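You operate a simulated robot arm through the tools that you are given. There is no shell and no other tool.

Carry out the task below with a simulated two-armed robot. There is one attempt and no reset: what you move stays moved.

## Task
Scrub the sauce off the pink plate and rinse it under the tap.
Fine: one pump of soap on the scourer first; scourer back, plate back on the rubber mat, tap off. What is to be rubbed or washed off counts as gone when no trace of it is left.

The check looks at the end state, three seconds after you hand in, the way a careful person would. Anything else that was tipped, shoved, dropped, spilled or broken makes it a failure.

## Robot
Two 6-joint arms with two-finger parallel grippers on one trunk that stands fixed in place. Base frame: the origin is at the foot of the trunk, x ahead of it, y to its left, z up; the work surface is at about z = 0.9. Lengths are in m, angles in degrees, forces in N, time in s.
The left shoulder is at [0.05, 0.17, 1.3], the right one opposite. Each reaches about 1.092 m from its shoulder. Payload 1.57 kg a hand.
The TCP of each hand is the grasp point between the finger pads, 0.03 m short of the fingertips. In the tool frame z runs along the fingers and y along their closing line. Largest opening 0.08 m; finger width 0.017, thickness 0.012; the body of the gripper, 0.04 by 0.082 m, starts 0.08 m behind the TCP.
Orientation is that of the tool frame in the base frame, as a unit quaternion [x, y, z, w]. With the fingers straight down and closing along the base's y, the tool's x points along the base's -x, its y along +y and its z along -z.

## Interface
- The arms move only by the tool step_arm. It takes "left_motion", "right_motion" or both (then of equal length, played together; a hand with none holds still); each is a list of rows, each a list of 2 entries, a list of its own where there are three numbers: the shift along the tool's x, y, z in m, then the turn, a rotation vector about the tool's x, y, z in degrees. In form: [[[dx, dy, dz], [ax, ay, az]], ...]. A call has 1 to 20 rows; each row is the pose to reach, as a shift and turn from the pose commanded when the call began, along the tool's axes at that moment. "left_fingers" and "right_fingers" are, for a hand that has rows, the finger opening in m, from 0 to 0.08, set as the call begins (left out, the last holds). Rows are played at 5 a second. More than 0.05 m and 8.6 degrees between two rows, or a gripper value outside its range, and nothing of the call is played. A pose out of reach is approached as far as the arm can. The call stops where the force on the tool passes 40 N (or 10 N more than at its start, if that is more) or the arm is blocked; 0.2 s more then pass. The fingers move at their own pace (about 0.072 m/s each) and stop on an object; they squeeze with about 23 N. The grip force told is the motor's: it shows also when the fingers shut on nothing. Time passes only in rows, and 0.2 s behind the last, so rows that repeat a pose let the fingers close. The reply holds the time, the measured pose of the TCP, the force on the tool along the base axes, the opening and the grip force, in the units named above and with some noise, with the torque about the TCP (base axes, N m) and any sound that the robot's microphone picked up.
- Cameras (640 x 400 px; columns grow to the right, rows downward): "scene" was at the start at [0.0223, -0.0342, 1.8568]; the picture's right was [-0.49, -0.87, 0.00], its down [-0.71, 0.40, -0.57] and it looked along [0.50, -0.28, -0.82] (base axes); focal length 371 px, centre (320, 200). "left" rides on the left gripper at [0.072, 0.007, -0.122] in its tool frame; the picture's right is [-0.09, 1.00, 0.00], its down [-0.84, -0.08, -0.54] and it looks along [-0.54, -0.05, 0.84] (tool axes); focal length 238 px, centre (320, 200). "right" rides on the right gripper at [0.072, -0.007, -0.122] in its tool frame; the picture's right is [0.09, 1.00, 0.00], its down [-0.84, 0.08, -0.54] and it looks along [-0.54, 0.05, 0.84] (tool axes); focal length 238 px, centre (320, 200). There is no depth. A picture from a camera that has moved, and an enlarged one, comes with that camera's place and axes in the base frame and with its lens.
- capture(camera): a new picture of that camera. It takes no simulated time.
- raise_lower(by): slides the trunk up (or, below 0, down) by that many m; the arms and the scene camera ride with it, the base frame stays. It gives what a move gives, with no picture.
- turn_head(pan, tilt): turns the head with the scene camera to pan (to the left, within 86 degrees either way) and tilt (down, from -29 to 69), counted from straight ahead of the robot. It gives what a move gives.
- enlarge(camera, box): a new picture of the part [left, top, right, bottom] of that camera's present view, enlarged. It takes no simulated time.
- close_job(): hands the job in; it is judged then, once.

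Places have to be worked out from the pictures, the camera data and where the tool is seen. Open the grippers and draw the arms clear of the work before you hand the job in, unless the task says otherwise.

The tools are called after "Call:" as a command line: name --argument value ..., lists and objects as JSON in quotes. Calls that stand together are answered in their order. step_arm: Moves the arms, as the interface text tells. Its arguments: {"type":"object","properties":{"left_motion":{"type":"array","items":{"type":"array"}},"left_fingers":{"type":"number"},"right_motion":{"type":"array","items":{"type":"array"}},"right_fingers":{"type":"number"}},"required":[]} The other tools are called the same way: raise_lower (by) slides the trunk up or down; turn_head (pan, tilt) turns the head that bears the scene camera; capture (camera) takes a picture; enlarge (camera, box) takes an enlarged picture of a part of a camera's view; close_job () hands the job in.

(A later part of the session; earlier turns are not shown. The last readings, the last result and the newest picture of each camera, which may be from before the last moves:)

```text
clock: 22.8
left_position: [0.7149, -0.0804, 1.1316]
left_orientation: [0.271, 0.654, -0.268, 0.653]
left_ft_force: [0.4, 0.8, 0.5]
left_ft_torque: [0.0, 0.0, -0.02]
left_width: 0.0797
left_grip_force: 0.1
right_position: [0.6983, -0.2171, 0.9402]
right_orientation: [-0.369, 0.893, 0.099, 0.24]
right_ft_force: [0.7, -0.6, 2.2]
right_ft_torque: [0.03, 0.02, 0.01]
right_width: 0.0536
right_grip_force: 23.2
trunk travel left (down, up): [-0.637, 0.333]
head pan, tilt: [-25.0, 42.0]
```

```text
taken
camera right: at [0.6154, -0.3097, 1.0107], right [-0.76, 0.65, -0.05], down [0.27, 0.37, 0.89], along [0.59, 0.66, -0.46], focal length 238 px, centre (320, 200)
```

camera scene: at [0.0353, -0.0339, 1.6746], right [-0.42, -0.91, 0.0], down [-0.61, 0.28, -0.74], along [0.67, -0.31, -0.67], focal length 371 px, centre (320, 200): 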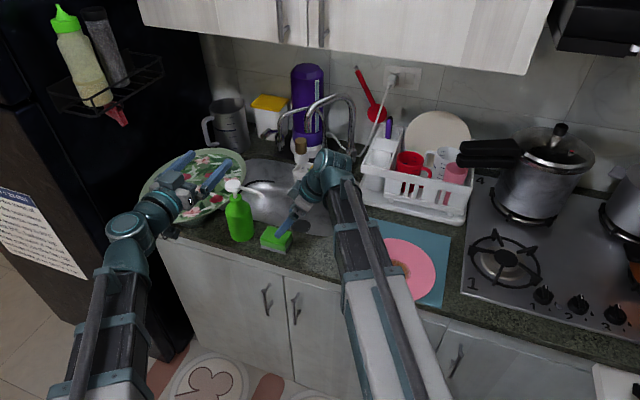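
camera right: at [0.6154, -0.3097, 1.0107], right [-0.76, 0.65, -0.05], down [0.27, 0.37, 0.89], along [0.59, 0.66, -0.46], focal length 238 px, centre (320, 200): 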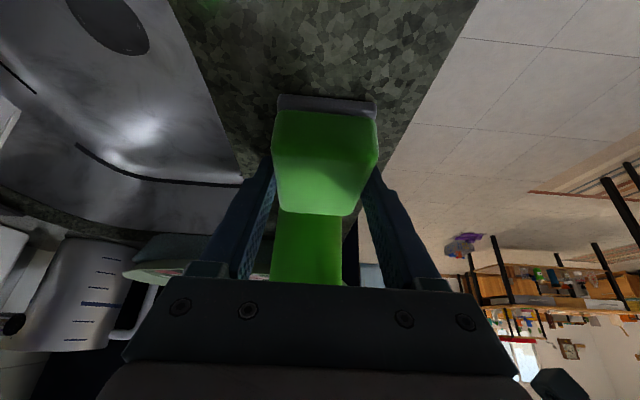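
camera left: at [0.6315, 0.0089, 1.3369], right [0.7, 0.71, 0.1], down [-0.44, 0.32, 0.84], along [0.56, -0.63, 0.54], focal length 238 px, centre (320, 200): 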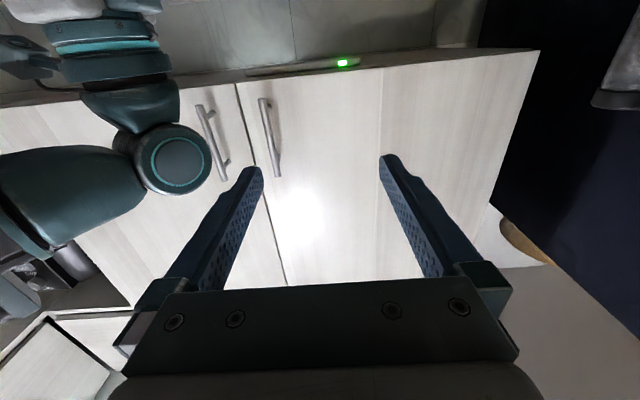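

The scourer is held: width 0.0536 at 23 N. I'll raise it 6 mm and shift it 12 mm towards +e under the nozzle. Meanwhile the left fingers close and the left hand moves out over the pump head with clearance.

Call:
raise_lower --by 0.006

Call:
step_arm --right_motion '[[[-0.0052, 0, 0.003], [0, 0, 0]], [[-0.0104, 0, 0.006], [0, 0, 0]], [[-0.0104, 0, 0.006], [0, 0, 0]], [[-0.0104, 0, 0.006], [0, 0, 0]], [[-0.0104, 0, 0.006], [0, 0, 0]], [[-0.0104, 0, 0.006], [0, 0, 0]]]' --left_motion '[[[0, 0, 0], [0, 0, 0]], [[0, 0, 0], [0, 0, 0]], [[0, 0, 0], [0, 0, 0]], [[0, 0.001, 0.02], [0, 0, 0]], [[0, 0.001, 0.045], [0, 0, 0]], [[0, 0.001, 0.068], [0, 0, 0]]]' --left_fingers 0

Call:
capture --camera "left"

Call:
enlarge --camera "scene" --box '[180, 110, 360, 240]'

Call:
capture --camera "right"

```text
clock: 23.3
left_position: [0.7148, -0.0808, 1.1372]
left_orientation: [0.271, 0.654, -0.27, 0.653]
left_ft_force: [-0.5, 0.7, -0.5]
left_ft_torque: [0.0, 0.01, -0.02]
left_width: 0.0799
left_grip_force: 0.0
right_position: [0.6981, -0.2185, 0.9467]
right_orientation: [-0.369, 0.892, 0.099, 0.24]
right_ft_force: [0.8, -0.9, 0.3]
right_ft_torque: [0.02, -0.03, 0.03]
right_width: 0.054
right_grip_force: 23.3
trunk travel left (down, up): [-0.643, 0.327]
head pan, tilt: [-25.0, 42.0]
```

```text
clock: 24.7
left_position: [0.7614, -0.1284, 1.1364]
left_orientation: [0.272, 0.654, -0.269, 0.653]
left_ft_force: [-0.4, -0.4, 0.0]
left_ft_torque: [0.01, -0.03, 0.0]
left_width: 0.0001
left_grip_force: 21.6
right_position: [0.7067, -0.2085, 0.9463]
right_orientation: [-0.369, 0.892, 0.1, 0.239]
right_ft_force: [-0.8, 0.0, 0.3]
right_ft_torque: [0.01, 0.04, 0.0]
right_width: 0.0539
right_grip_force: 23.2
trunk travel left (down, up): [-0.643, 0.327]
head pan, tilt: [-25.0, 42.0]
```

```text
taken
camera left: at [0.679, -0.0384, 1.0649], right [0.7, 0.7, 0.09], down [-0.44, 0.33, 0.84], along [0.56, -0.63, 0.54], focal length 238 px, centre (320, 200)
```

left: 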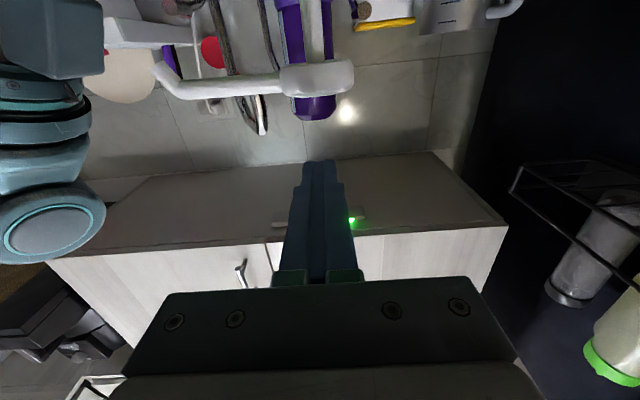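

```text
3.08 times, centred on (270, 175) of scene
camera zoom: at [0.0356, -0.034, 1.6026], right [-0.42, -0.91, 0.0], down [-0.61, 0.28, -0.74], along [0.67, -0.31, -0.67], focal length 1142 px, centre (474, 277)
```

zoom: 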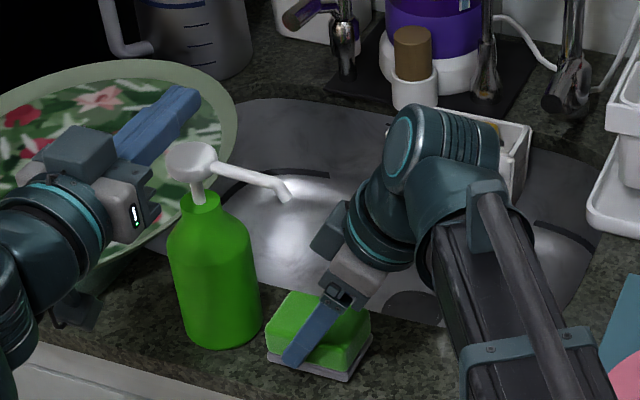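

```text
taken
camera right: at [0.6242, -0.3005, 1.0165], right [-0.76, 0.65, -0.05], down [0.27, 0.37, 0.89], along [0.59, 0.66, -0.46], focal length 238 px, centre (320, 200)
```

right: 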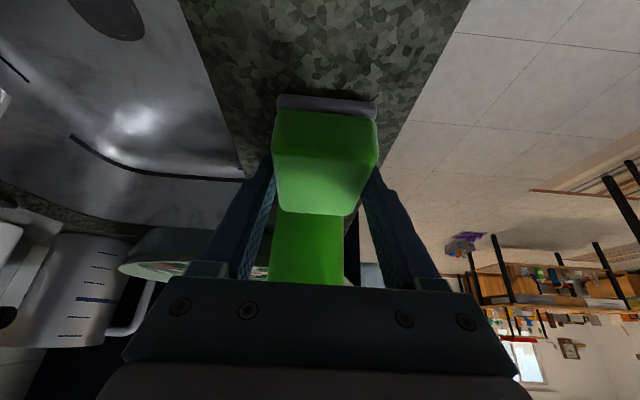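

The left camera confirms the pump head at e=0.450 with its top at z≈1.089. The closed left fingers are above it and the scourer is right under the nozzle. I'll pitch the left hand down to just above contact.

Call:
step_arm --left_motion '[[[0.0117, 0.002, 0], [0, 3, 0]], [[0.0234, 0.002, 0], [0, 6, 0]], [[0.0312, 0.002, 0], [0, 8, 0]]]'

Call:
capture --camera "left"

Call:
enlarge --camera "scene" --box '[200, 120, 300, 200]'

```text
clock: 25.5
left_position: [0.7639, -0.1256, 1.1059]
left_orientation: [0.289, 0.698, -0.249, 0.605]
left_ft_force: [0.9, -0.5, 0.2]
left_ft_torque: [-0.02, -0.02, -0.01]
left_width: 0.0001
left_grip_force: 21.5
right_position: [0.7072, -0.2082, 0.9473]
right_orientation: [-0.37, 0.892, 0.1, 0.24]
right_ft_force: [1.0, 0.9, 0.1]
right_ft_torque: [0.0, -0.02, -0.02]
right_width: 0.0536
right_grip_force: 23.1
trunk travel left (down, up): [-0.643, 0.327]
head pan, tilt: [-25.0, 42.0]
```

```text
taken
camera left: at [0.675, -0.0303, 1.0518], right [0.71, 0.7, 0.09], down [-0.35, 0.24, 0.91], along [0.61, -0.68, 0.41], focal length 238 px, centre (320, 200)
```

left: 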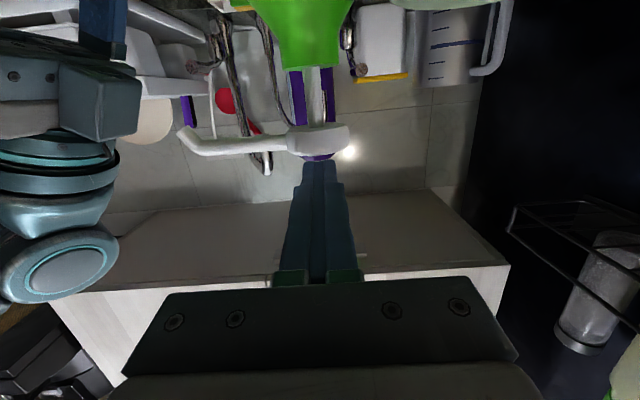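

```text
5.00 times, centred on (250, 160) of scene
camera zoom: at [0.0354, -0.0339, 1.6026], right [-0.42, -0.91, 0.0], down [-0.61, 0.28, -0.74], along [0.67, -0.31, -0.67], focal length 1856 px, centre (670, 400)
```

zoom: 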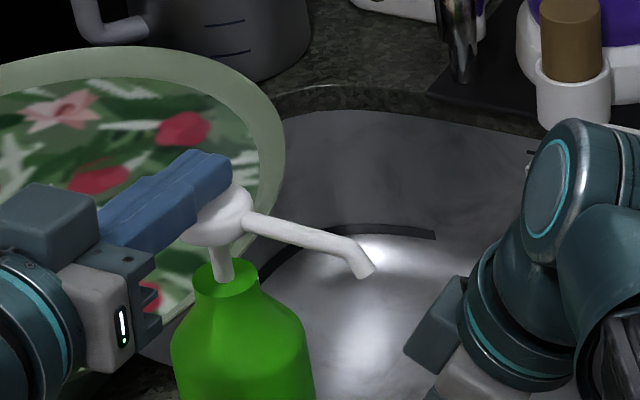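

The fingertips sit just above the pump head. I'll press down slowly in 1° pitch steps, about 4 mm each, and watch the force.

Call:
step_arm --left_motion '[[[0.0038, 0, 0.0005], [0, 1, 0]], [[0.0077, 0, 0.0011], [0, 2, 0]], [[0.0115, 0, 0.0016], [0, 3, 0]], [[0.0153, 0, 0.0021], [0, 4, 0]], [[0.019, 0, 0.0027], [0, 5, 0]]]'

Call:
enlarge --camera "scene" --box '[200, 120, 300, 200]'

Call:
capture --camera "right"

```text
clock: 26.7
left_position: [0.7644, -0.1261, 1.0863]
left_orientation: [0.3, 0.725, -0.235, 0.574]
left_ft_force: [-0.5, 0.1, 3.0]
left_ft_torque: [-0.04, -0.06, 0.0]
left_width: 0.0
left_grip_force: 21.4
right_position: [0.7059, -0.2082, 0.9473]
right_orientation: [-0.369, 0.892, 0.099, 0.24]
right_ft_force: [-0.1, -0.1, -0.1]
right_ft_torque: [0.01, 0.03, -0.04]
right_width: 0.054
right_grip_force: 23.6
trunk travel left (down, up): [-0.643, 0.327]
head pan, tilt: [-25.0, 42.0]
```

```text
5.00 times, centred on (250, 160) of scene
camera zoom: at [0.0352, -0.0339, 1.6026], right [-0.42, -0.91, 0.0], down [-0.61, 0.28, -0.74], along [0.67, -0.31, -0.67], focal length 1856 px, centre (670, 400)
```

zoom: 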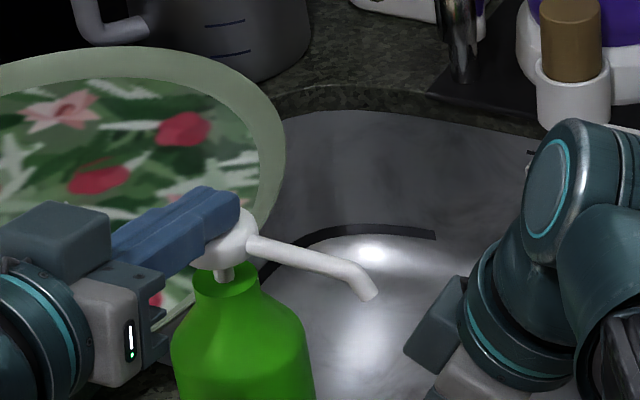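

```text
taken
camera right: at [0.6239, -0.3005, 1.0167], right [-0.76, 0.65, -0.05], down [0.27, 0.37, 0.89], along [0.59, 0.66, -0.46], focal length 238 px, centre (320, 200)
```

right: 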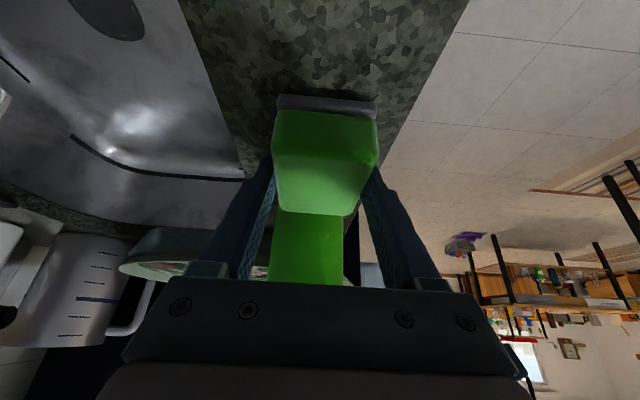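

The head has moved down with 3 N of spring force and the bottle is steady. I'll keep pressing to the bottom of the stroke.

Call:
step_arm --left_motion '[[[0.0037, 0, 0.0009], [0, 1, 0]], [[0.0074, 0, 0.0017], [0, 2, 0]], [[0.011, 0, 0.0026], [0, 3, 0]]]'

Call:
enlarge --camera "scene" --box '[200, 120, 300, 200]'

Call:
capture --camera "right"

```text
clock: 27.5
left_position: [0.764, -0.1261, 1.0794]
left_orientation: [0.304, 0.739, -0.228, 0.556]
left_ft_force: [4.8, -3.2, 23.2]
left_ft_torque: [-0.45, -0.52, 0.09]
left_width: 0.0001
left_grip_force: 21.7
right_position: [0.7064, -0.2082, 0.9484]
right_orientation: [-0.369, 0.892, 0.099, 0.24]
right_ft_force: [0.3, 0.4, -0.3]
right_ft_torque: [0.01, 0.01, 0.0]
right_width: 0.0539
right_grip_force: 22.4
trunk travel left (down, up): [-0.643, 0.327]
head pan, tilt: [-25.0, 42.0]
```

```text
5.00 times, centred on (250, 160) of scene
camera zoom: at [0.0337, -0.0338, 1.6031], right [-0.42, -0.91, 0.0], down [-0.61, 0.28, -0.74], along [0.67, -0.31, -0.67], focal length 1856 px, centre (670, 400)
```

zoom: 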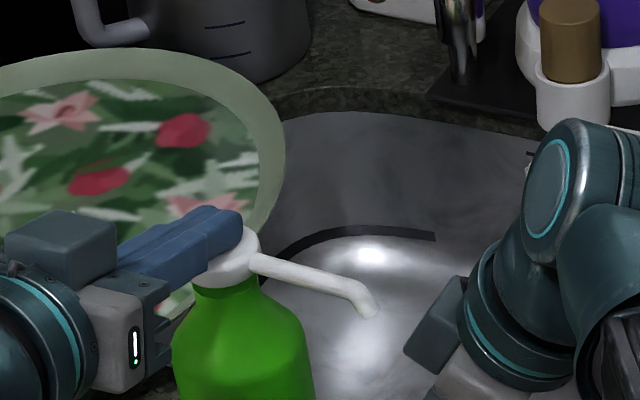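

```text
taken
camera right: at [0.623, -0.3006, 1.0178], right [-0.76, 0.65, -0.05], down [0.26, 0.37, 0.89], along [0.59, 0.66, -0.46], focal length 238 px, centre (320, 200)
```

right: 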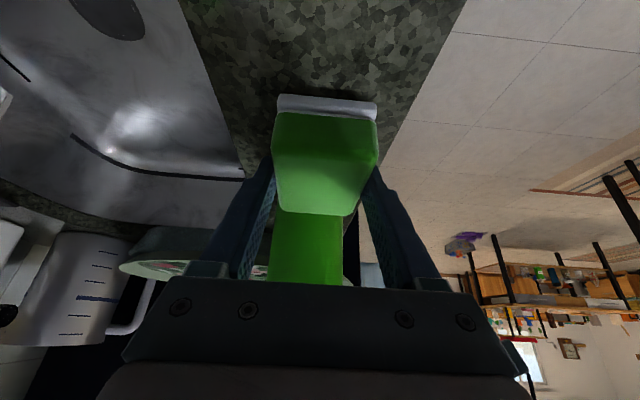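

The force is 23 N and the head is against the collar, so that is a full stroke. I'll release it by pitching the left hand back up and clear.

Call:
step_arm --left_motion '[[[-0.0109, 0, -0.0031], [0, -3, 0]], [[-0.022, 0, -0.0063], [0, -6, 0]], [[-0.0368, 0, -0.0106], [0, -10, 0]], [[-0.048, 0, -0.0138], [0, -13, 0]], [[-0.0593, 0, -0.017], [0, -16, 0]]]'

Call:
enlarge --camera "scene" --box '[200, 120, 320, 240]'

Call:
capture --camera "right"

```text
clock: 28.7
left_position: [0.7638, -0.1278, 1.1371]
left_orientation: [0.271, 0.654, -0.269, 0.653]
left_ft_force: [0.7, 0.0, -0.6]
left_ft_torque: [-0.05, -0.02, 0.03]
left_width: 0.0
left_grip_force: 21.4
right_position: [0.7067, -0.2082, 0.9471]
right_orientation: [-0.37, 0.892, 0.099, 0.24]
right_ft_force: [-0.2, -0.1, -1.0]
right_ft_torque: [0.03, 0.0, 0.01]
right_width: 0.0536
right_grip_force: 23.3
trunk travel left (down, up): [-0.643, 0.327]
head pan, tilt: [-25.0, 42.0]
```

```text
3.33 times, centred on (260, 180) of scene
camera zoom: at [0.0354, -0.0339, 1.6026], right [-0.42, -0.91, 0.0], down [-0.61, 0.28, -0.74], along [0.67, -0.31, -0.67], focal length 1237 px, centre (520, 267)
```

zoom: 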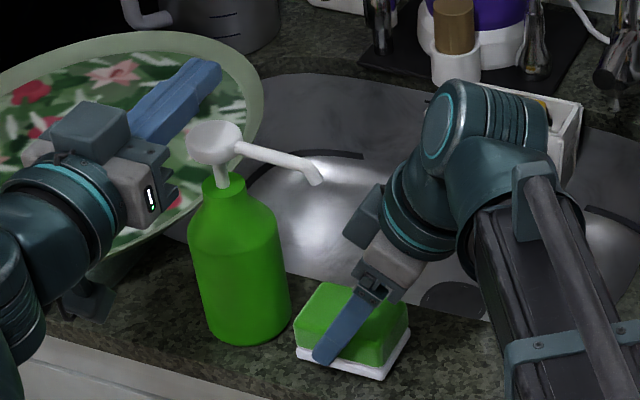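

```text
taken
camera right: at [0.624, -0.3005, 1.0166], right [-0.76, 0.65, -0.05], down [0.27, 0.37, 0.89], along [0.59, 0.66, -0.46], focal length 238 px, centre (320, 200)
```

right: 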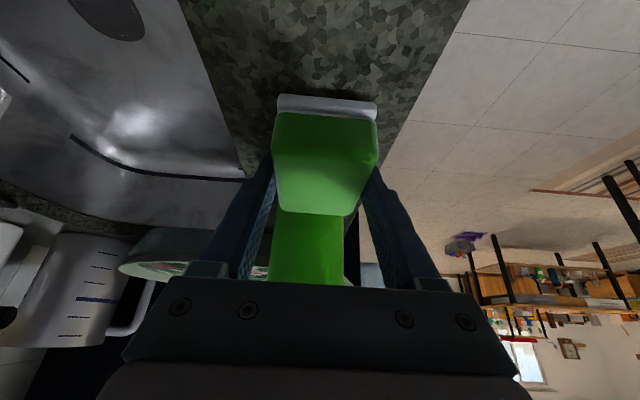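

The scourer's lower pad turned from grey to white after the pump stroke, so it is soaped. I'll back the left hand away from the bottle, raise the trunk 5 cm, and look at the plate before carrying the scourer over.

Call:
step_arm --left_motion '[[[0, 0, -0.04], [0, 0, 0]], [[0, 0, -0.08], [0, 0, 0]], [[0, 0, -0.11], [0, 0, 0]]]'

Call:
raise_lower --by 0.05

Call:
turn_head --pan -42 --tilt 50

Call:
capture --camera "scene"

```text
clock: 29.5
left_position: [0.6875, -0.0492, 1.1369]
left_orientation: [0.271, 0.654, -0.268, 0.654]
left_ft_force: [-0.4, -0.6, 0.4]
left_ft_torque: [0.0, -0.02, 0.03]
left_width: 0.0
left_grip_force: 21.7
right_position: [0.707, -0.2083, 0.9471]
right_orientation: [-0.37, 0.892, 0.099, 0.24]
right_ft_force: [-0.1, 0.7, 0.1]
right_ft_torque: [-0.04, -0.01, 0.01]
right_width: 0.0537
right_grip_force: 22.6
trunk travel left (down, up): [-0.643, 0.327]
head pan, tilt: [-25.0, 42.0]
```

```text
clock: 30.4
left_position: [0.6872, -0.0495, 1.1869]
left_orientation: [0.271, 0.653, -0.27, 0.653]
left_ft_force: [0.4, 0.1, 0.3]
left_ft_torque: [0.01, -0.03, 0.01]
left_width: 0.0
left_grip_force: 21.7
right_position: [0.706, -0.2078, 0.997]
right_orientation: [-0.369, 0.892, 0.099, 0.24]
right_ft_force: [0.2, -0.5, -0.7]
right_ft_torque: [0.02, -0.03, 0.02]
right_width: 0.0536
right_grip_force: 23.4
trunk travel left (down, up): [-0.693, 0.277]
head pan, tilt: [-25.0, 42.0]
```

```text
clock: 31.2
left_position: [0.6868, -0.049, 1.1876]
left_orientation: [0.271, 0.654, -0.268, 0.653]
left_ft_force: [-0.2, -0.3, 0.3]
left_ft_torque: [0.0, 0.0, -0.02]
left_width: 0.0001
left_grip_force: 21.5
right_position: [0.7081, -0.2097, 0.9968]
right_orientation: [-0.37, 0.892, 0.099, 0.24]
right_ft_force: [0.6, -0.1, -0.3]
right_ft_torque: [0.01, -0.02, -0.02]
right_width: 0.0536
right_grip_force: 22.9
trunk travel left (down, up): [-0.693, 0.277]
head pan, tilt: [-42.0, 50.0]
```

```text
taken
camera scene: at [0.0169, -0.05, 1.6414], right [-0.67, -0.74, 0.0], down [-0.57, 0.51, -0.64], along [0.48, -0.43, -0.77], focal length 371 px, centre (320, 200)
```

scene: 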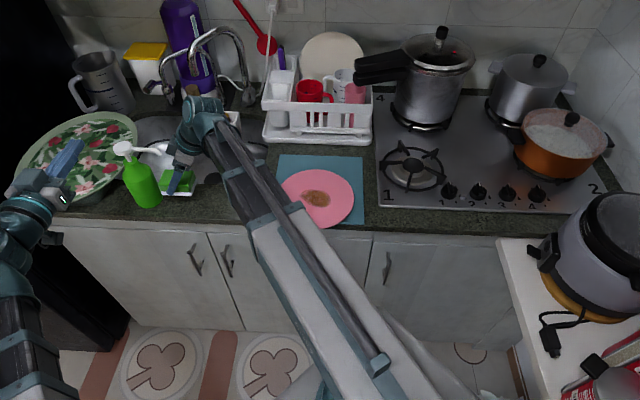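

The counter now faces the camera squarely. I'll zoom in on the plate to judge its profile and overhang.

Call:
enlarge --camera "scene" --box '[265, 145, 375, 245]'

```text
4.00 times, centred on (320, 195) of scene
camera zoom: at [0.0169, -0.05, 1.6414], right [-0.67, -0.74, 0.0], down [-0.57, 0.51, -0.64], along [0.48, -0.43, -0.77], focal length 1484 px, centre (320, 220)
```

zoom: 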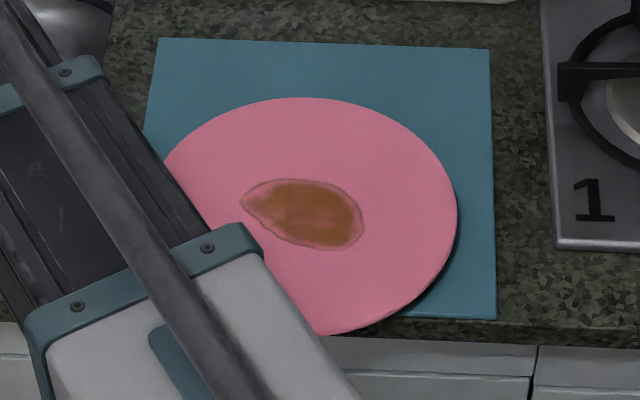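

The plate looks like a fairly flat disc, with the sauce centred near e=0.021, n=0.664. I'll carry the scourer over the sauce at the current height, with its bottom about 5 cm above the counter.

Call:
step_arm --right_motion '[[[0.0358, -0.002, -0.0207], [0, 0, 0]], [[0.0717, -0.004, -0.0414], [0, 0, 0]], [[0.1075, -0.006, -0.0621], [0, 0, 0]], [[0.1433, -0.008, -0.0828], [0, 0, 0]], [[0.1791, -0.01, -0.1034], [0, 0, 0]], [[0.215, -0.012, -0.1241], [0, 0, 0]], [[0.2508, -0.014, -0.1448], [0, 0, 0]], [[0.2866, -0.015, -0.1655], [0, 0, 0]]]'

Call:
capture --camera "scene"

Call:
capture --camera "right"

```text
clock: 33.0
left_position: [0.6865, -0.0494, 1.1876]
left_orientation: [0.271, 0.653, -0.27, 0.653]
left_ft_force: [0.1, 0.2, -0.5]
left_ft_torque: [-0.02, -0.01, 0.04]
left_width: 0.0
left_grip_force: 21.4
right_position: [0.4829, -0.454, 0.9979]
right_orientation: [-0.371, 0.892, 0.1, 0.24]
right_ft_force: [0.1, -0.3, -0.4]
right_ft_torque: [0.02, 0.02, 0.0]
right_width: 0.0536
right_grip_force: 23.0
trunk travel left (down, up): [-0.693, 0.277]
head pan, tilt: [-42.0, 50.0]
```

```text
taken
camera scene: at [0.0166, -0.0503, 1.6413], right [-0.67, -0.74, 0.0], down [-0.57, 0.51, -0.64], along [0.48, -0.43, -0.77], focal length 371 px, centre (320, 200)
```

scene: 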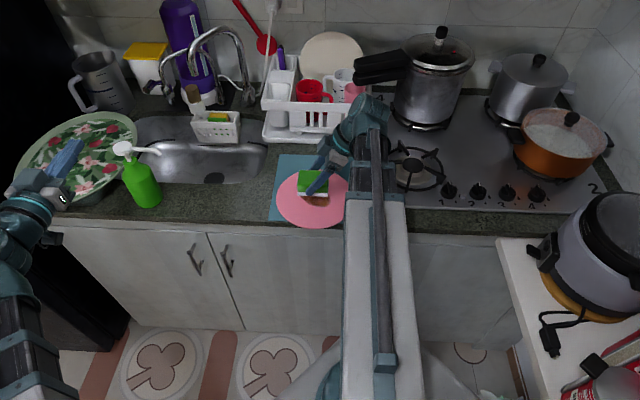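

```text
taken
camera right: at [0.4001, -0.5464, 1.0666], right [-0.76, 0.65, -0.05], down [0.27, 0.38, 0.89], along [0.59, 0.66, -0.46], focal length 238 px, centre (320, 200)
```

right: 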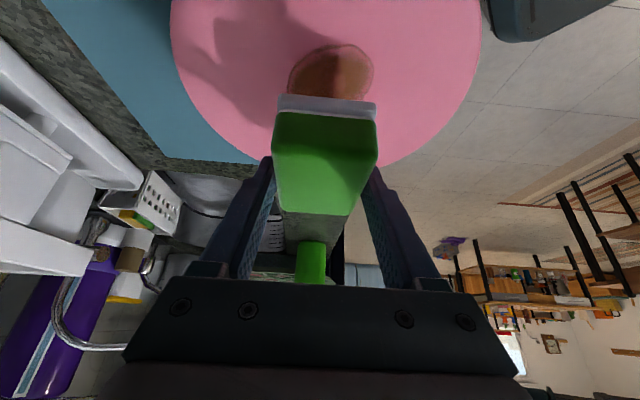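

The scourer is above the plate's centre with its bottom at z≈0.956. I'll lower in small steps until I feel contact.

Call:
raise_lower --by -0.03

Call:
raise_lower --by -0.006

Call:
enlarge --camera "scene" --box '[265, 145, 375, 245]'

```text
clock: 33.8
left_position: [0.6865, -0.0494, 1.1559]
left_orientation: [0.272, 0.654, -0.268, 0.653]
left_ft_force: [0.4, 0.2, 0.3]
left_ft_torque: [-0.01, 0.0, -0.02]
left_width: 0.0
left_grip_force: 21.2
right_position: [0.4839, -0.4534, 0.9666]
right_orientation: [-0.369, 0.893, 0.099, 0.239]
right_ft_force: [-0.1, -0.1, 0.4]
right_ft_torque: [0.01, -0.02, 0.02]
right_width: 0.0538
right_grip_force: 23.2
trunk travel left (down, up): [-0.663, 0.307]
head pan, tilt: [-42.0, 50.0]
```

```text
clock: 34.3
left_position: [0.6871, -0.0488, 1.1525]
left_orientation: [0.271, 0.654, -0.268, 0.654]
left_ft_force: [0.5, -0.4, 0.0]
left_ft_torque: [0.0, 0.0, 0.01]
left_width: 0.0
left_grip_force: 21.4
right_position: [0.4837, -0.4536, 0.9623]
right_orientation: [-0.369, 0.892, 0.098, 0.24]
right_ft_force: [1.9, -1.8, 14.1]
right_ft_torque: [-0.15, 0.02, -0.02]
right_width: 0.0538
right_grip_force: 23.2
trunk travel left (down, up): [-0.657, 0.313]
head pan, tilt: [-42.0, 50.0]
```

```text
4.00 times, centred on (320, 195) of scene
camera zoom: at [0.016, -0.0495, 1.6057], right [-0.67, -0.74, 0.0], down [-0.57, 0.51, -0.64], along [0.48, -0.43, -0.77], focal length 1484 px, centre (320, 220)
```

zoom: 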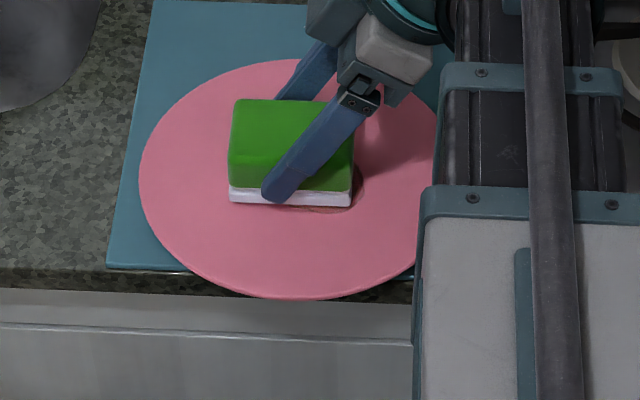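

Contact at 14 N puts the plate's top surface at about z=0.922. I'll ease off 2 mm and try a short rub to see whether the plate stays put on the mat.

Call:
raise_lower --by 0.002

Call:
step_arm --right_motion '[[[0, -0.008, 0], [0, 0, 0]], [[0, -0.016, 0], [0, 0, 0]], [[0, -0.008, 0], [0, 0, 0]], [[0, 0, 0], [0, 0, 0]], [[0, 0.008, 0], [0, 0, 0]], [[0, 0.016, 0], [0, 0, 0]], [[0, 0.008, 0], [0, 0, 0]], [[0, 0, 0], [0, 0, 0]]]'

Call:
enlarge --camera "scene" --box '[265, 145, 375, 245]'

```text
clock: 34.9
left_position: [0.6866, -0.05, 1.1537]
left_orientation: [0.271, 0.654, -0.269, 0.653]
left_ft_force: [-0.6, -0.1, -0.7]
left_ft_torque: [-0.01, 0.02, -0.03]
left_width: 0.0
left_grip_force: 20.6
right_position: [0.4824, -0.4535, 0.962]
right_orientation: [-0.369, 0.893, 0.1, 0.239]
right_ft_force: [0.4, -0.5, -0.4]
right_ft_torque: [-0.01, 0.01, 0.02]
right_width: 0.0538
right_grip_force: 22.6
trunk travel left (down, up): [-0.659, 0.311]
head pan, tilt: [-42.0, 50.0]
```

```text
clock: 36.7
left_position: [0.6872, -0.0489, 1.1521]
left_orientation: [0.272, 0.653, -0.27, 0.653]
left_ft_force: [-0.6, -0.1, -0.4]
left_ft_torque: [0.01, -0.02, 0.01]
left_width: 0.0
left_grip_force: 21.4
right_position: [0.4824, -0.4551, 0.9626]
right_orientation: [-0.369, 0.893, 0.099, 0.239]
right_ft_force: [-0.3, 0.0, -0.4]
right_ft_torque: [-0.01, 0.01, -0.03]
right_width: 0.0538
right_grip_force: 23.0
trunk travel left (down, up): [-0.659, 0.311]
head pan, tilt: [-42.0, 50.0]
```

```text
4.00 times, centred on (320, 195) of scene
camera zoom: at [0.0169, -0.0502, 1.6073], right [-0.67, -0.74, 0.0], down [-0.57, 0.51, -0.64], along [0.48, -0.43, -0.77], focal length 1484 px, centre (320, 220)
```

zoom: 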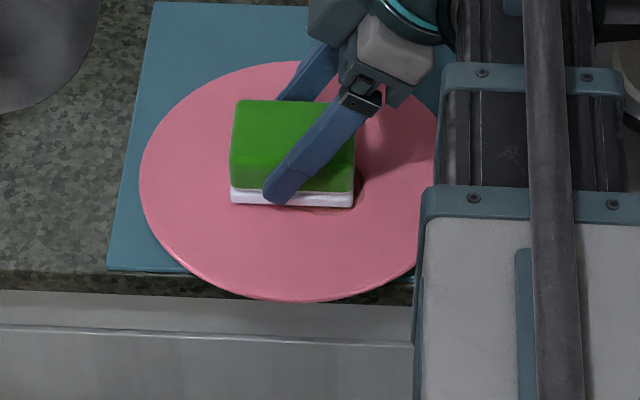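

There's no force after raising 2 mm, so the contact is stiff. I'll lower 1 mm for a light press and rub again.

Call:
raise_lower --by -0.0012

Call:
step_arm --right_motion '[[[0, -0.008, 0], [0, 0, 0]], [[0, -0.016, 0], [0, 0, 0]], [[0, -0.008, 0], [0, 0, 0]], [[0, 0, 0], [0, 0, 0]], [[0, 0.008, 0], [0, 0, 0]], [[0, 0.016, 0], [0, 0, 0]], [[0, 0.024, 0], [0, 0, 0]]]'

Call:
enlarge --camera "scene" --box '[265, 145, 375, 245]'

```text
clock: 37.2
left_position: [0.6869, -0.0494, 1.1527]
left_orientation: [0.271, 0.654, -0.268, 0.654]
left_ft_force: [0.1, 0.3, 0.3]
left_ft_torque: [0.01, -0.03, 0.0]
left_width: 0.0001
left_grip_force: 21.6
right_position: [0.4837, -0.454, 0.9626]
right_orientation: [-0.369, 0.892, 0.099, 0.24]
right_ft_force: [0.0, -0.3, 4.3]
right_ft_torque: [-0.06, 0.02, -0.01]
right_width: 0.0537
right_grip_force: 23.1
trunk travel left (down, up): [-0.658, 0.312]
head pan, tilt: [-42.0, 50.0]
```

```text
clock: 38.8
left_position: [0.6878, -0.0487, 1.1524]
left_orientation: [0.271, 0.654, -0.269, 0.653]
left_ft_force: [-0.3, -0.1, 0.1]
left_ft_torque: [-0.04, 0.02, -0.01]
left_width: 0.0003
left_grip_force: 20.8
right_position: [0.4663, -0.4366, 0.9614]
right_orientation: [-0.37, 0.892, 0.1, 0.24]
right_ft_force: [6.1, -5.3, 11.2]
right_ft_torque: [-0.17, -0.35, -0.08]
right_width: 0.0537
right_grip_force: 23.2
trunk travel left (down, up): [-0.658, 0.312]
head pan, tilt: [-42.0, 50.0]
```

```text
4.00 times, centred on (320, 195) of scene
camera zoom: at [0.0167, -0.05, 1.6061], right [-0.67, -0.74, 0.0], down [-0.57, 0.51, -0.64], along [0.48, -0.43, -0.77], focal length 1484 px, centre (320, 220)
```

zoom: 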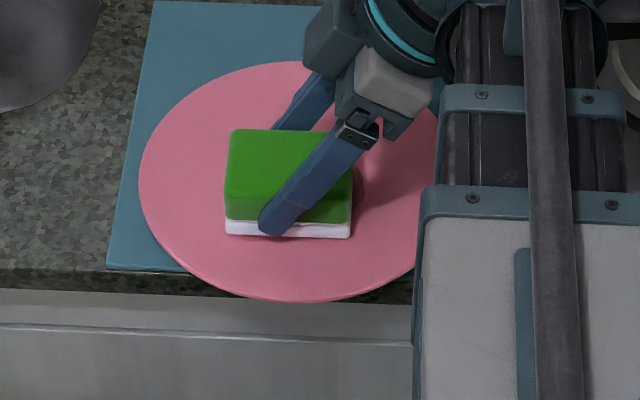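

The plate stays in place while rubbing, with about 11 N normal and 8 N drag. I'll run a zigzag scrub that covers the whole sauce patch.

Call:
step_arm --right_motion '[[[0, -0.0275, 0], [0, 0, 0]], [[0, -0.055, 0], [0, 0, 0]], [[0, -0.0275, 0], [0, 0, 0]], [[0, 0, 0], [0, 0, 0]], [[0.0156, 0, -0.009], [0, 0, 0]], [[0.0156, -0.0275, -0.009], [0, 0, 0]], [[0.0156, -0.055, -0.009], [0, 0, 0]], [[0.0312, -0.055, -0.018], [0, 0, 0]], [[0.0312, -0.0275, -0.018], [0, 0, 0]], [[0.0312, 0, -0.018], [0, 0, 0]], [[0.0156, -0.0275, -0.009], [0, 0, 0]], [[0, -0.055, 0], [0, 0, 0]], [[-0.0156, -0.055, 0.009], [0, 0, 0]], [[-0.0156, -0.0275, 0.009], [0, 0, 0]], [[-0.0156, 0, 0.009], [0, 0, 0]], [[-0.0312, 0, 0.018], [0, 0, 0]], [[-0.0312, -0.0275, 0.018], [0, 0, 0]], [[-0.0312, -0.055, 0.018], [0, 0, 0]], [[-0.0156, -0.04, 0.009], [0, 0, 0]], [[0, -0.0275, 0], [0, 0, 0]]]'

Call:
enlarge --camera "scene" --box '[265, 145, 375, 245]'

Call:
capture --camera "right"

```text
clock: 43.0
left_position: [0.6872, -0.0478, 1.1523]
left_orientation: [0.271, 0.654, -0.269, 0.653]
left_ft_force: [0.1, -0.4, -0.6]
left_ft_torque: [0.02, 0.01, 0.03]
left_width: 0.0001
left_grip_force: 21.2
right_position: [0.4863, -0.456, 0.9617]
right_orientation: [-0.37, 0.892, 0.098, 0.239]
right_ft_force: [4.2, 0.2, 6.0]
right_ft_torque: [0.08, -0.19, -0.04]
right_width: 0.0536
right_grip_force: 23.5
trunk travel left (down, up): [-0.658, 0.312]
head pan, tilt: [-42.0, 50.0]
```

```text
4.00 times, centred on (320, 195) of scene
camera zoom: at [0.0169, -0.0497, 1.6062], right [-0.67, -0.74, 0.0], down [-0.57, 0.51, -0.64], along [0.48, -0.43, -0.77], focal length 1484 px, centre (320, 220)
```

zoom: 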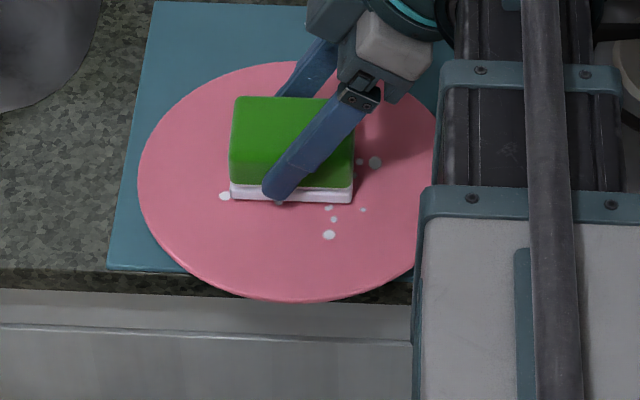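

```text
taken
camera right: at [0.403, -0.5477, 1.0316], right [-0.76, 0.65, -0.05], down [0.27, 0.38, 0.89], along [0.59, 0.66, -0.46], focal length 238 px, centre (320, 200)
```

right: 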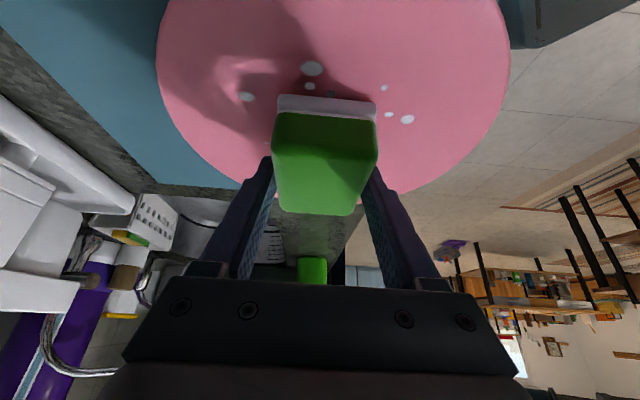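

Foam spots have appeared on the plate. I'll lift the scourer off to see whether any sauce is left underneath.

Call:
raise_lower --by 0.05

Call:
step_arm --right_motion '[[[0.0346, -0.02, -0.02], [0, 0, 0]], [[0.0606, -0.04, -0.035], [0, 0, 0]]]'

Call:
enlarge --camera "scene" --box '[265, 145, 375, 245]'

Call:
capture --camera "right"

```text
clock: 43.9
left_position: [0.6866, -0.049, 1.2022]
left_orientation: [0.271, 0.654, -0.27, 0.653]
left_ft_force: [0.7, -0.1, -0.7]
left_ft_torque: [-0.03, -0.01, 0.02]
left_width: 0.0
left_grip_force: 21.1
right_position: [0.4857, -0.456, 1.0117]
right_orientation: [-0.369, 0.893, 0.099, 0.238]
right_ft_force: [0.2, -0.2, -0.3]
right_ft_torque: [-0.02, 0.01, -0.02]
right_width: 0.0538
right_grip_force: 22.8
trunk travel left (down, up): [-0.708, 0.262]
head pan, tilt: [-42.0, 50.0]
```

```text
clock: 44.5
left_position: [0.6874, -0.0495, 1.2018]
left_orientation: [0.271, 0.654, -0.269, 0.653]
left_ft_force: [-0.1, -0.6, 0.4]
left_ft_torque: [0.05, -0.01, -0.02]
left_width: 0.0
left_grip_force: 21.0
right_position: [0.466, -0.535, 1.0104]
right_orientation: [-0.37, 0.892, 0.1, 0.24]
right_ft_force: [0.5, 0.2, 0.0]
right_ft_torque: [0.01, 0.0, 0.04]
right_width: 0.0537
right_grip_force: 22.9
trunk travel left (down, up): [-0.708, 0.262]
head pan, tilt: [-42.0, 50.0]
```

```text
4.00 times, centred on (320, 195) of scene
camera zoom: at [0.0168, -0.0505, 1.6561], right [-0.67, -0.74, 0.0], down [-0.57, 0.51, -0.64], along [0.48, -0.43, -0.77], focal length 1484 px, centre (320, 220)
```

zoom: 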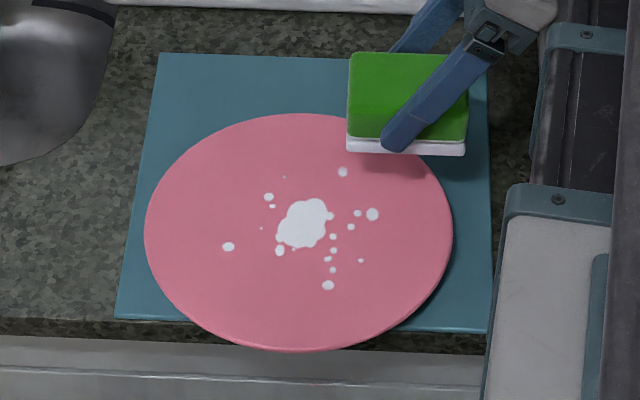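

```text
taken
camera right: at [0.3838, -0.6276, 1.0812], right [-0.76, 0.65, -0.05], down [0.27, 0.37, 0.89], along [0.59, 0.66, -0.46], focal length 238 px, centre (320, 200)
```

right: 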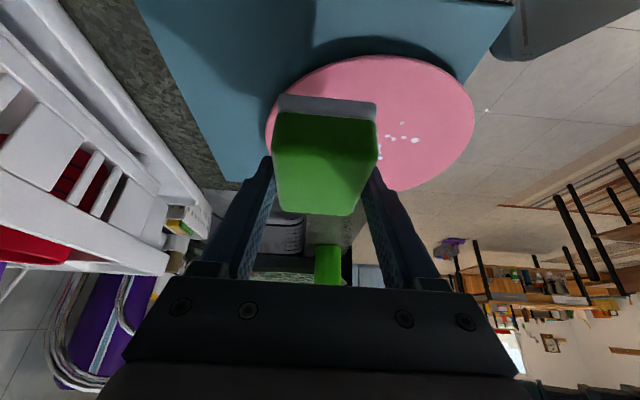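

The sauce looks gone, with a foam blob and spots left behind. I'll zoom in further to check for any brown residue.

Call:
enlarge --camera "scene" --box '[298, 175, 348, 225]'

```text
8.00 times, centred on (323, 200) of scene
camera zoom: at [0.0168, -0.0505, 1.6561], right [-0.67, -0.74, 0.0], down [-0.57, 0.51, -0.64], along [0.48, -0.43, -0.77], focal length 2969 px, centre (296, 200)
```

zoom: 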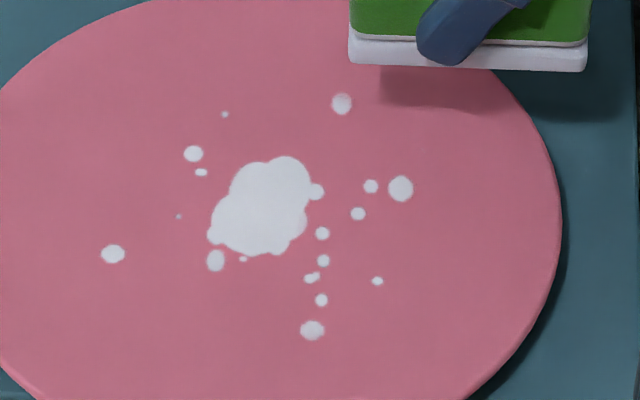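

No brown is visible outside the foam. The central blob could hide a trace, so I'll do one more full scrub pass to be safe.

Call:
step_arm --right_motion '[[[-0.0303, 0.02, 0.0175], [0, 0, 0]], [[-0.0606, 0.04, 0.035], [0, 0, 0]]]'

Call:
raise_lower --by -0.0502

Call:
step_arm --right_motion '[[[0, -0.02, 0], [0, 0, 0]], [[0, 0.005, 0], [0, 0, 0]], [[0, 0.03, 0], [0, 0, 0]], [[0, 0, 0], [0, 0, 0]], [[0.0156, -0.02, -0.009], [0, 0, 0]], [[0.0156, 0.005, -0.009], [0, 0, 0]], [[0.0156, 0.03, -0.009], [0, 0, 0]], [[0.0303, 0.02, -0.0175], [0, 0, 0]], [[0.0303, -0.015, -0.0175], [0, 0, 0]], [[0.0156, -0.025, -0.009], [0, 0, 0]], [[0, -0.015, 0], [0, 0, 0]], [[-0.0156, -0.02, 0.009], [0, 0, 0]], [[-0.0156, 0.005, 0.009], [0, 0, 0]], [[-0.0156, 0.03, 0.009], [0, 0, 0]], [[-0.0303, 0.02, 0.0175], [0, 0, 0]], [[-0.0303, -0.015, 0.0175], [0, 0, 0]], [[-0.0156, -0.01, 0.009], [0, 0, 0]], [[0, -0.01, 0], [0, 0, 0]], [[0.01, 0.01, -0.0058], [0, 0, 0]], [[0, 0, 0], [0, 0, 0]]]'

Call:
raise_lower --by 0.05

```text
clock: 45.1
left_position: [0.6881, -0.0488, 1.202]
left_orientation: [0.272, 0.654, -0.268, 0.653]
left_ft_force: [0.3, 0.3, 0.4]
left_ft_torque: [0.05, -0.01, 0.02]
left_width: 0.0001
left_grip_force: 21.2
right_position: [0.487, -0.4555, 1.0117]
right_orientation: [-0.369, 0.892, 0.099, 0.239]
right_ft_force: [-0.7, 0.3, 0.5]
right_ft_torque: [-0.02, -0.02, -0.01]
right_width: 0.0537
right_grip_force: 23.5
trunk travel left (down, up): [-0.708, 0.262]
head pan, tilt: [-42.0, 50.0]
```

```text
clock: 46.0
left_position: [0.6867, -0.0491, 1.1525]
left_orientation: [0.271, 0.654, -0.268, 0.654]
left_ft_force: [-0.8, 0.1, 0.3]
left_ft_torque: [0.0, -0.02, 0.03]
left_width: 0.0
left_grip_force: 21.5
right_position: [0.4876, -0.4548, 0.9619]
right_orientation: [-0.369, 0.892, 0.1, 0.24]
right_ft_force: [1.9, -0.4, 5.7]
right_ft_torque: [-0.05, -0.03, -0.02]
right_width: 0.0538
right_grip_force: 23.0
trunk travel left (down, up): [-0.657, 0.313]
head pan, tilt: [-42.0, 50.0]
```

```text
clock: 50.2
left_position: [0.6867, -0.0494, 1.1514]
left_orientation: [0.272, 0.653, -0.269, 0.653]
left_ft_force: [0.5, -0.3, -0.6]
left_ft_torque: [0.0, -0.03, 0.0]
left_width: 0.0
left_grip_force: 21.2
right_position: [0.4857, -0.4552, 0.9621]
right_orientation: [-0.37, 0.892, 0.1, 0.238]
right_ft_force: [-2.7, 0.6, 3.5]
right_ft_torque: [-0.02, 0.12, -0.03]
right_width: 0.054
right_grip_force: 23.5
trunk travel left (down, up): [-0.657, 0.313]
head pan, tilt: [-42.0, 50.0]
```

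```text
clock: 51.1
left_position: [0.6882, -0.0481, 1.201]
left_orientation: [0.272, 0.654, -0.268, 0.653]
left_ft_force: [0.2, 0.8, 0.4]
left_ft_torque: [0.02, 0.01, 0.03]
left_width: 0.0003
left_grip_force: 21.5
right_position: [0.4862, -0.4549, 1.0118]
right_orientation: [-0.369, 0.892, 0.099, 0.24]
right_ft_force: [0.3, 0.6, -0.6]
right_ft_torque: [-0.02, 0.01, 0.04]
right_width: 0.0537
right_grip_force: 22.6
trunk travel left (down, up): [-0.707, 0.263]
head pan, tilt: [-42.0, 50.0]
```

The second pass is done. I'll carry the scourer back to its original spot, about e=0.340, n=0.647.

Call:
step_arm --right_motion '[[[-0.0344, 0.002, 0.0199], [0, 0, 0]], [[-0.0689, 0.0045, 0.0398], [0, 0, 0]], [[-0.1033, 0.007, 0.0596], [0, 0, 0]], [[-0.1377, 0.009, 0.0795], [0, 0, 0]], [[-0.1721, 0.0115, 0.0994], [0, 0, 0]], [[-0.2066, 0.014, 0.1193], [0, 0, 0]], [[-0.241, 0.016, 0.1391], [0, 0, 0]], [[-0.2754, 0.018, 0.159], [0, 0, 0]]]'

Call:
capture --camera "scene"

Call:
enlarge --camera "scene" --box '[265, 145, 375, 245]'

```text
clock: 52.9
left_position: [0.6864, -0.0504, 1.1998]
left_orientation: [0.273, 0.653, -0.27, 0.653]
left_ft_force: [0.1, 0.3, -1.1]
left_ft_torque: [0.0, 0.0, 0.02]
left_width: 0.0
left_grip_force: 21.3
right_position: [0.7017, -0.2175, 1.0115]
right_orientation: [-0.369, 0.893, 0.099, 0.24]
right_ft_force: [0.3, -0.4, 0.3]
right_ft_torque: [-0.01, 0.03, 0.01]
right_width: 0.0541
right_grip_force: 23.4
trunk travel left (down, up): [-0.707, 0.263]
head pan, tilt: [-42.0, 50.0]
```

```text
taken
camera scene: at [0.0172, -0.0498, 1.6559], right [-0.67, -0.74, 0.0], down [-0.57, 0.51, -0.64], along [0.48, -0.43, -0.77], focal length 371 px, centre (320, 200)
```

scene: 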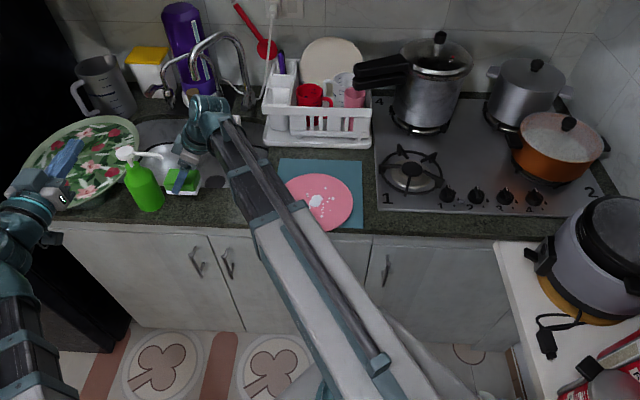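

```text
4.00 times, centred on (320, 195) of scene
camera zoom: at [0.0172, -0.0498, 1.6559], right [-0.67, -0.74, 0.0], down [-0.57, 0.51, -0.64], along [0.48, -0.43, -0.77], focal length 1484 px, centre (320, 220)
```

zoom: 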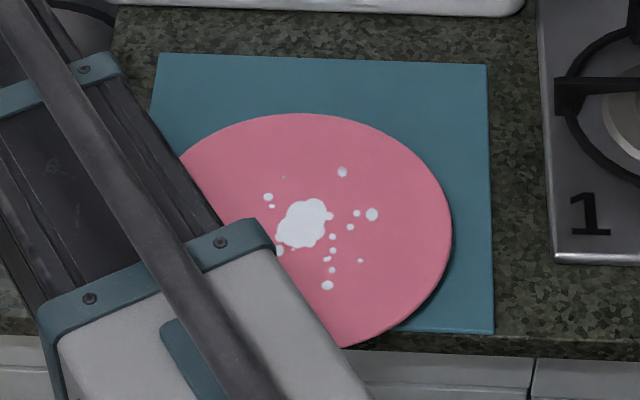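

Holding above the original spot at e=0.342, n=0.650. I'll lower onto the counter.

Call:
raise_lower --by -0.069

Call:
raise_lower --by -0.002

```text
clock: 54.0
left_position: [0.6869, -0.0476, 1.1318]
left_orientation: [0.271, 0.653, -0.27, 0.653]
left_ft_force: [0.4, -0.2, 0.0]
left_ft_torque: [0.01, 0.04, -0.01]
left_width: 0.0001
left_grip_force: 21.0
right_position: [0.6996, -0.2201, 0.944]
right_orientation: [-0.369, 0.892, 0.099, 0.24]
right_ft_force: [0.4, -0.7, 0.1]
right_ft_torque: [0.03, 0.04, 0.02]
right_width: 0.0539
right_grip_force: 22.5
trunk travel left (down, up): [-0.638, 0.332]
head pan, tilt: [-42.0, 50.0]
```

```text
clock: 54.5
left_position: [0.6868, -0.0488, 1.1315]
left_orientation: [0.271, 0.654, -0.269, 0.653]
left_ft_force: [-0.4, -0.2, -0.9]
left_ft_torque: [0.01, -0.01, 0.02]
left_width: 0.0002
left_grip_force: 21.1
right_position: [0.7001, -0.2196, 0.9416]
right_orientation: [-0.37, 0.892, 0.1, 0.24]
right_ft_force: [0.9, -0.2, 4.4]
right_ft_torque: [-0.11, 0.1, 0.03]
right_width: 0.0537
right_grip_force: 23.3
trunk travel left (down, up): [-0.636, 0.334]
head pan, tilt: [-42.0, 50.0]
```

The scourer is resting on the counter at 4.4 N. I'll open the right fingers and raise clear.

Call:
step_arm --right_motion '[[[0, 0, 0], [0, 0, 0]], [[0, 0, 0], [0, 0, 0]], [[0, 0, 0], [0, 0, 0]]]' --right_fingers 0.08

Call:
raise_lower --by 0.07

Call:
capture --camera "right"

Call:
enlarge --camera "scene" --box '[80, 120, 260, 230]'

```text
clock: 55.3
left_position: [0.6862, -0.0499, 1.1304]
left_orientation: [0.271, 0.654, -0.269, 0.653]
left_ft_force: [-1.2, 0.4, -0.2]
left_ft_torque: [0.02, -0.01, 0.03]
left_width: 0.0
left_grip_force: 21.1
right_position: [0.6999, -0.2196, 0.9422]
right_orientation: [-0.369, 0.892, 0.099, 0.24]
right_ft_force: [1.1, -1.1, -0.7]
right_ft_torque: [-0.01, -0.03, 0.03]
right_width: 0.0799
right_grip_force: 0.1
trunk travel left (down, up): [-0.636, 0.334]
head pan, tilt: [-42.0, 50.0]
```

```text
clock: 56.4
left_position: [0.6874, -0.0496, 1.2007]
left_orientation: [0.271, 0.654, -0.27, 0.653]
left_ft_force: [0.3, 0.2, 0.4]
left_ft_torque: [0.01, 0.03, 0.01]
left_width: 0.0
left_grip_force: 21.4
right_position: [0.7011, -0.2187, 1.0109]
right_orientation: [-0.369, 0.893, 0.099, 0.24]
right_ft_force: [-0.3, -0.4, -0.4]
right_ft_torque: [0.02, -0.03, 0.01]
right_width: 0.0798
right_grip_force: 0.0
trunk travel left (down, up): [-0.706, 0.264]
head pan, tilt: [-42.0, 50.0]
```

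```text
taken
camera right: at [0.6173, -0.3118, 1.0801], right [-0.76, 0.65, -0.05], down [0.27, 0.37, 0.89], along [0.59, 0.66, -0.46], focal length 238 px, centre (320, 200)
```

right: 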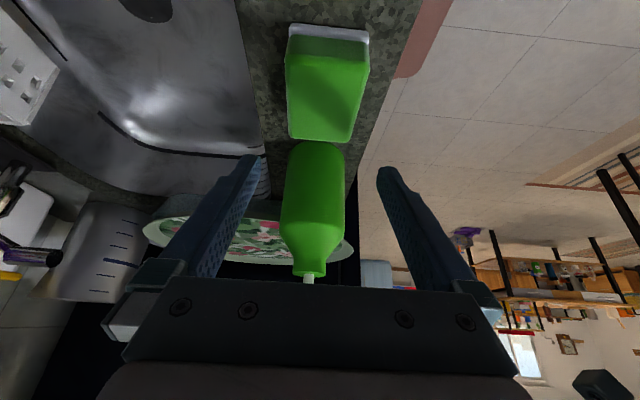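

```text
3.56 times, centred on (170, 175) of scene
camera zoom: at [0.017, -0.0501, 1.6549], right [-0.67, -0.74, 0.0], down [-0.57, 0.51, -0.64], along [0.48, -0.43, -0.77], focal length 1320 px, centre (853, 289)
```

zoom: 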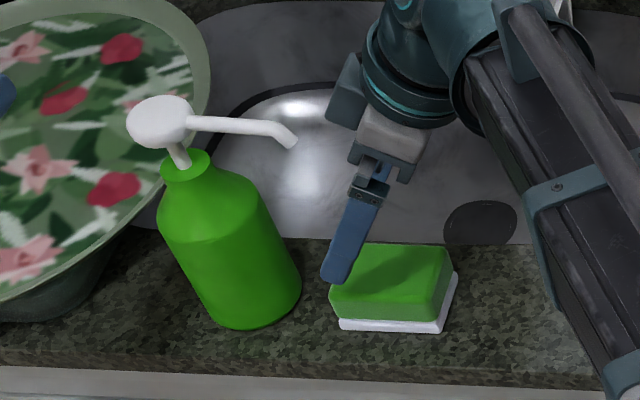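

The scourer is back in place. Next is gripping the plate's overhanging rim with the left hand, which means a low trunk, so the right hand has to be parked in front of the counter first. I'll raise the trunk and slide the right hand away from the nozzle before straightening it.

Call:
raise_lower --by 0.05

Call:
step_arm --right_motion '[[[0.0325, 0, -0.0188], [0, 0, 0]], [[0.065, 0, -0.0375], [0, 0, 0]], [[0.0975, 0, -0.0563], [0, 0, 0]], [[0.13, 0, -0.075], [0, 0, 0]], [[0.1625, 0.01, -0.0938], [0, 0, 0]], [[0.195, 0.02, -0.1125], [0, 0, 0]], [[0.2275, 0.03, -0.1313], [0, 0, 0]], [[0.26, 0.04, -0.15], [0, 0, 0]]]'

Call:
step_arm --right_motion '[[[0.0, 0.02, 0.0], [0, 6, 0]], [[0.0, 0.04, 0.0], [0, 12, 0]], [[0.0, 0.06, 0.0], [0, 18, 0]], [[0.0, 0.08, 0.0], [0, 24, 0]], [[0.015, 0.1, 0.026], [0, 30, 0]]]'

```text
clock: 57.3
left_position: [0.687, -0.0489, 1.2515]
left_orientation: [0.272, 0.654, -0.269, 0.653]
left_ft_force: [-0.7, 0.4, -0.3]
left_ft_torque: [0.02, 0.02, 0.01]
left_width: 0.0
left_grip_force: 21.6
right_position: [0.6997, -0.2196, 1.0605]
right_orientation: [-0.37, 0.892, 0.1, 0.241]
right_ft_force: [0.3, 0.5, -0.8]
right_ft_torque: [-0.02, 0.01, 0.02]
right_width: 0.0799
right_grip_force: 0.0
trunk travel left (down, up): [-0.756, 0.214]
head pan, tilt: [-42.0, 50.0]
```

```text
clock: 59.1
left_position: [0.6865, -0.0498, 1.2504]
left_orientation: [0.271, 0.654, -0.269, 0.654]
left_ft_force: [-0.3, -1.6, 0.0]
left_ft_torque: [0.0, 0.01, 0.02]
left_width: 0.0001
left_grip_force: 21.3
right_position: [0.4581, -0.406, 1.0614]
right_orientation: [-0.37, 0.892, 0.1, 0.24]
right_ft_force: [-0.6, -0.3, 0.1]
right_ft_torque: [0.03, 0.02, -0.02]
right_width: 0.08
right_grip_force: 0.1
trunk travel left (down, up): [-0.756, 0.214]
head pan, tilt: [-42.0, 50.0]
```

```text
clock: 60.3
left_position: [0.6859, -0.0485, 1.2497]
left_orientation: [0.271, 0.654, -0.269, 0.653]
left_ft_force: [-0.3, 0.3, -1.0]
left_ft_torque: [0.02, 0.02, -0.02]
left_width: 0.0
left_grip_force: 21.2
right_position: [0.4176, -0.3463, 1.0319]
right_orientation: [-0.383, 0.924, 0.001, -0.002]
right_ft_force: [0.6, 0.0, -0.1]
right_ft_torque: [0.0, 0.01, 0.0]
right_width: 0.0803
right_grip_force: 0.2
right hand out of reach, approached as far as the arm can: row 1, 2, 3, 4, 5
trunk travel left (down, up): [-0.756, 0.214]
head pan, tilt: [-42.0, 50.0]
```

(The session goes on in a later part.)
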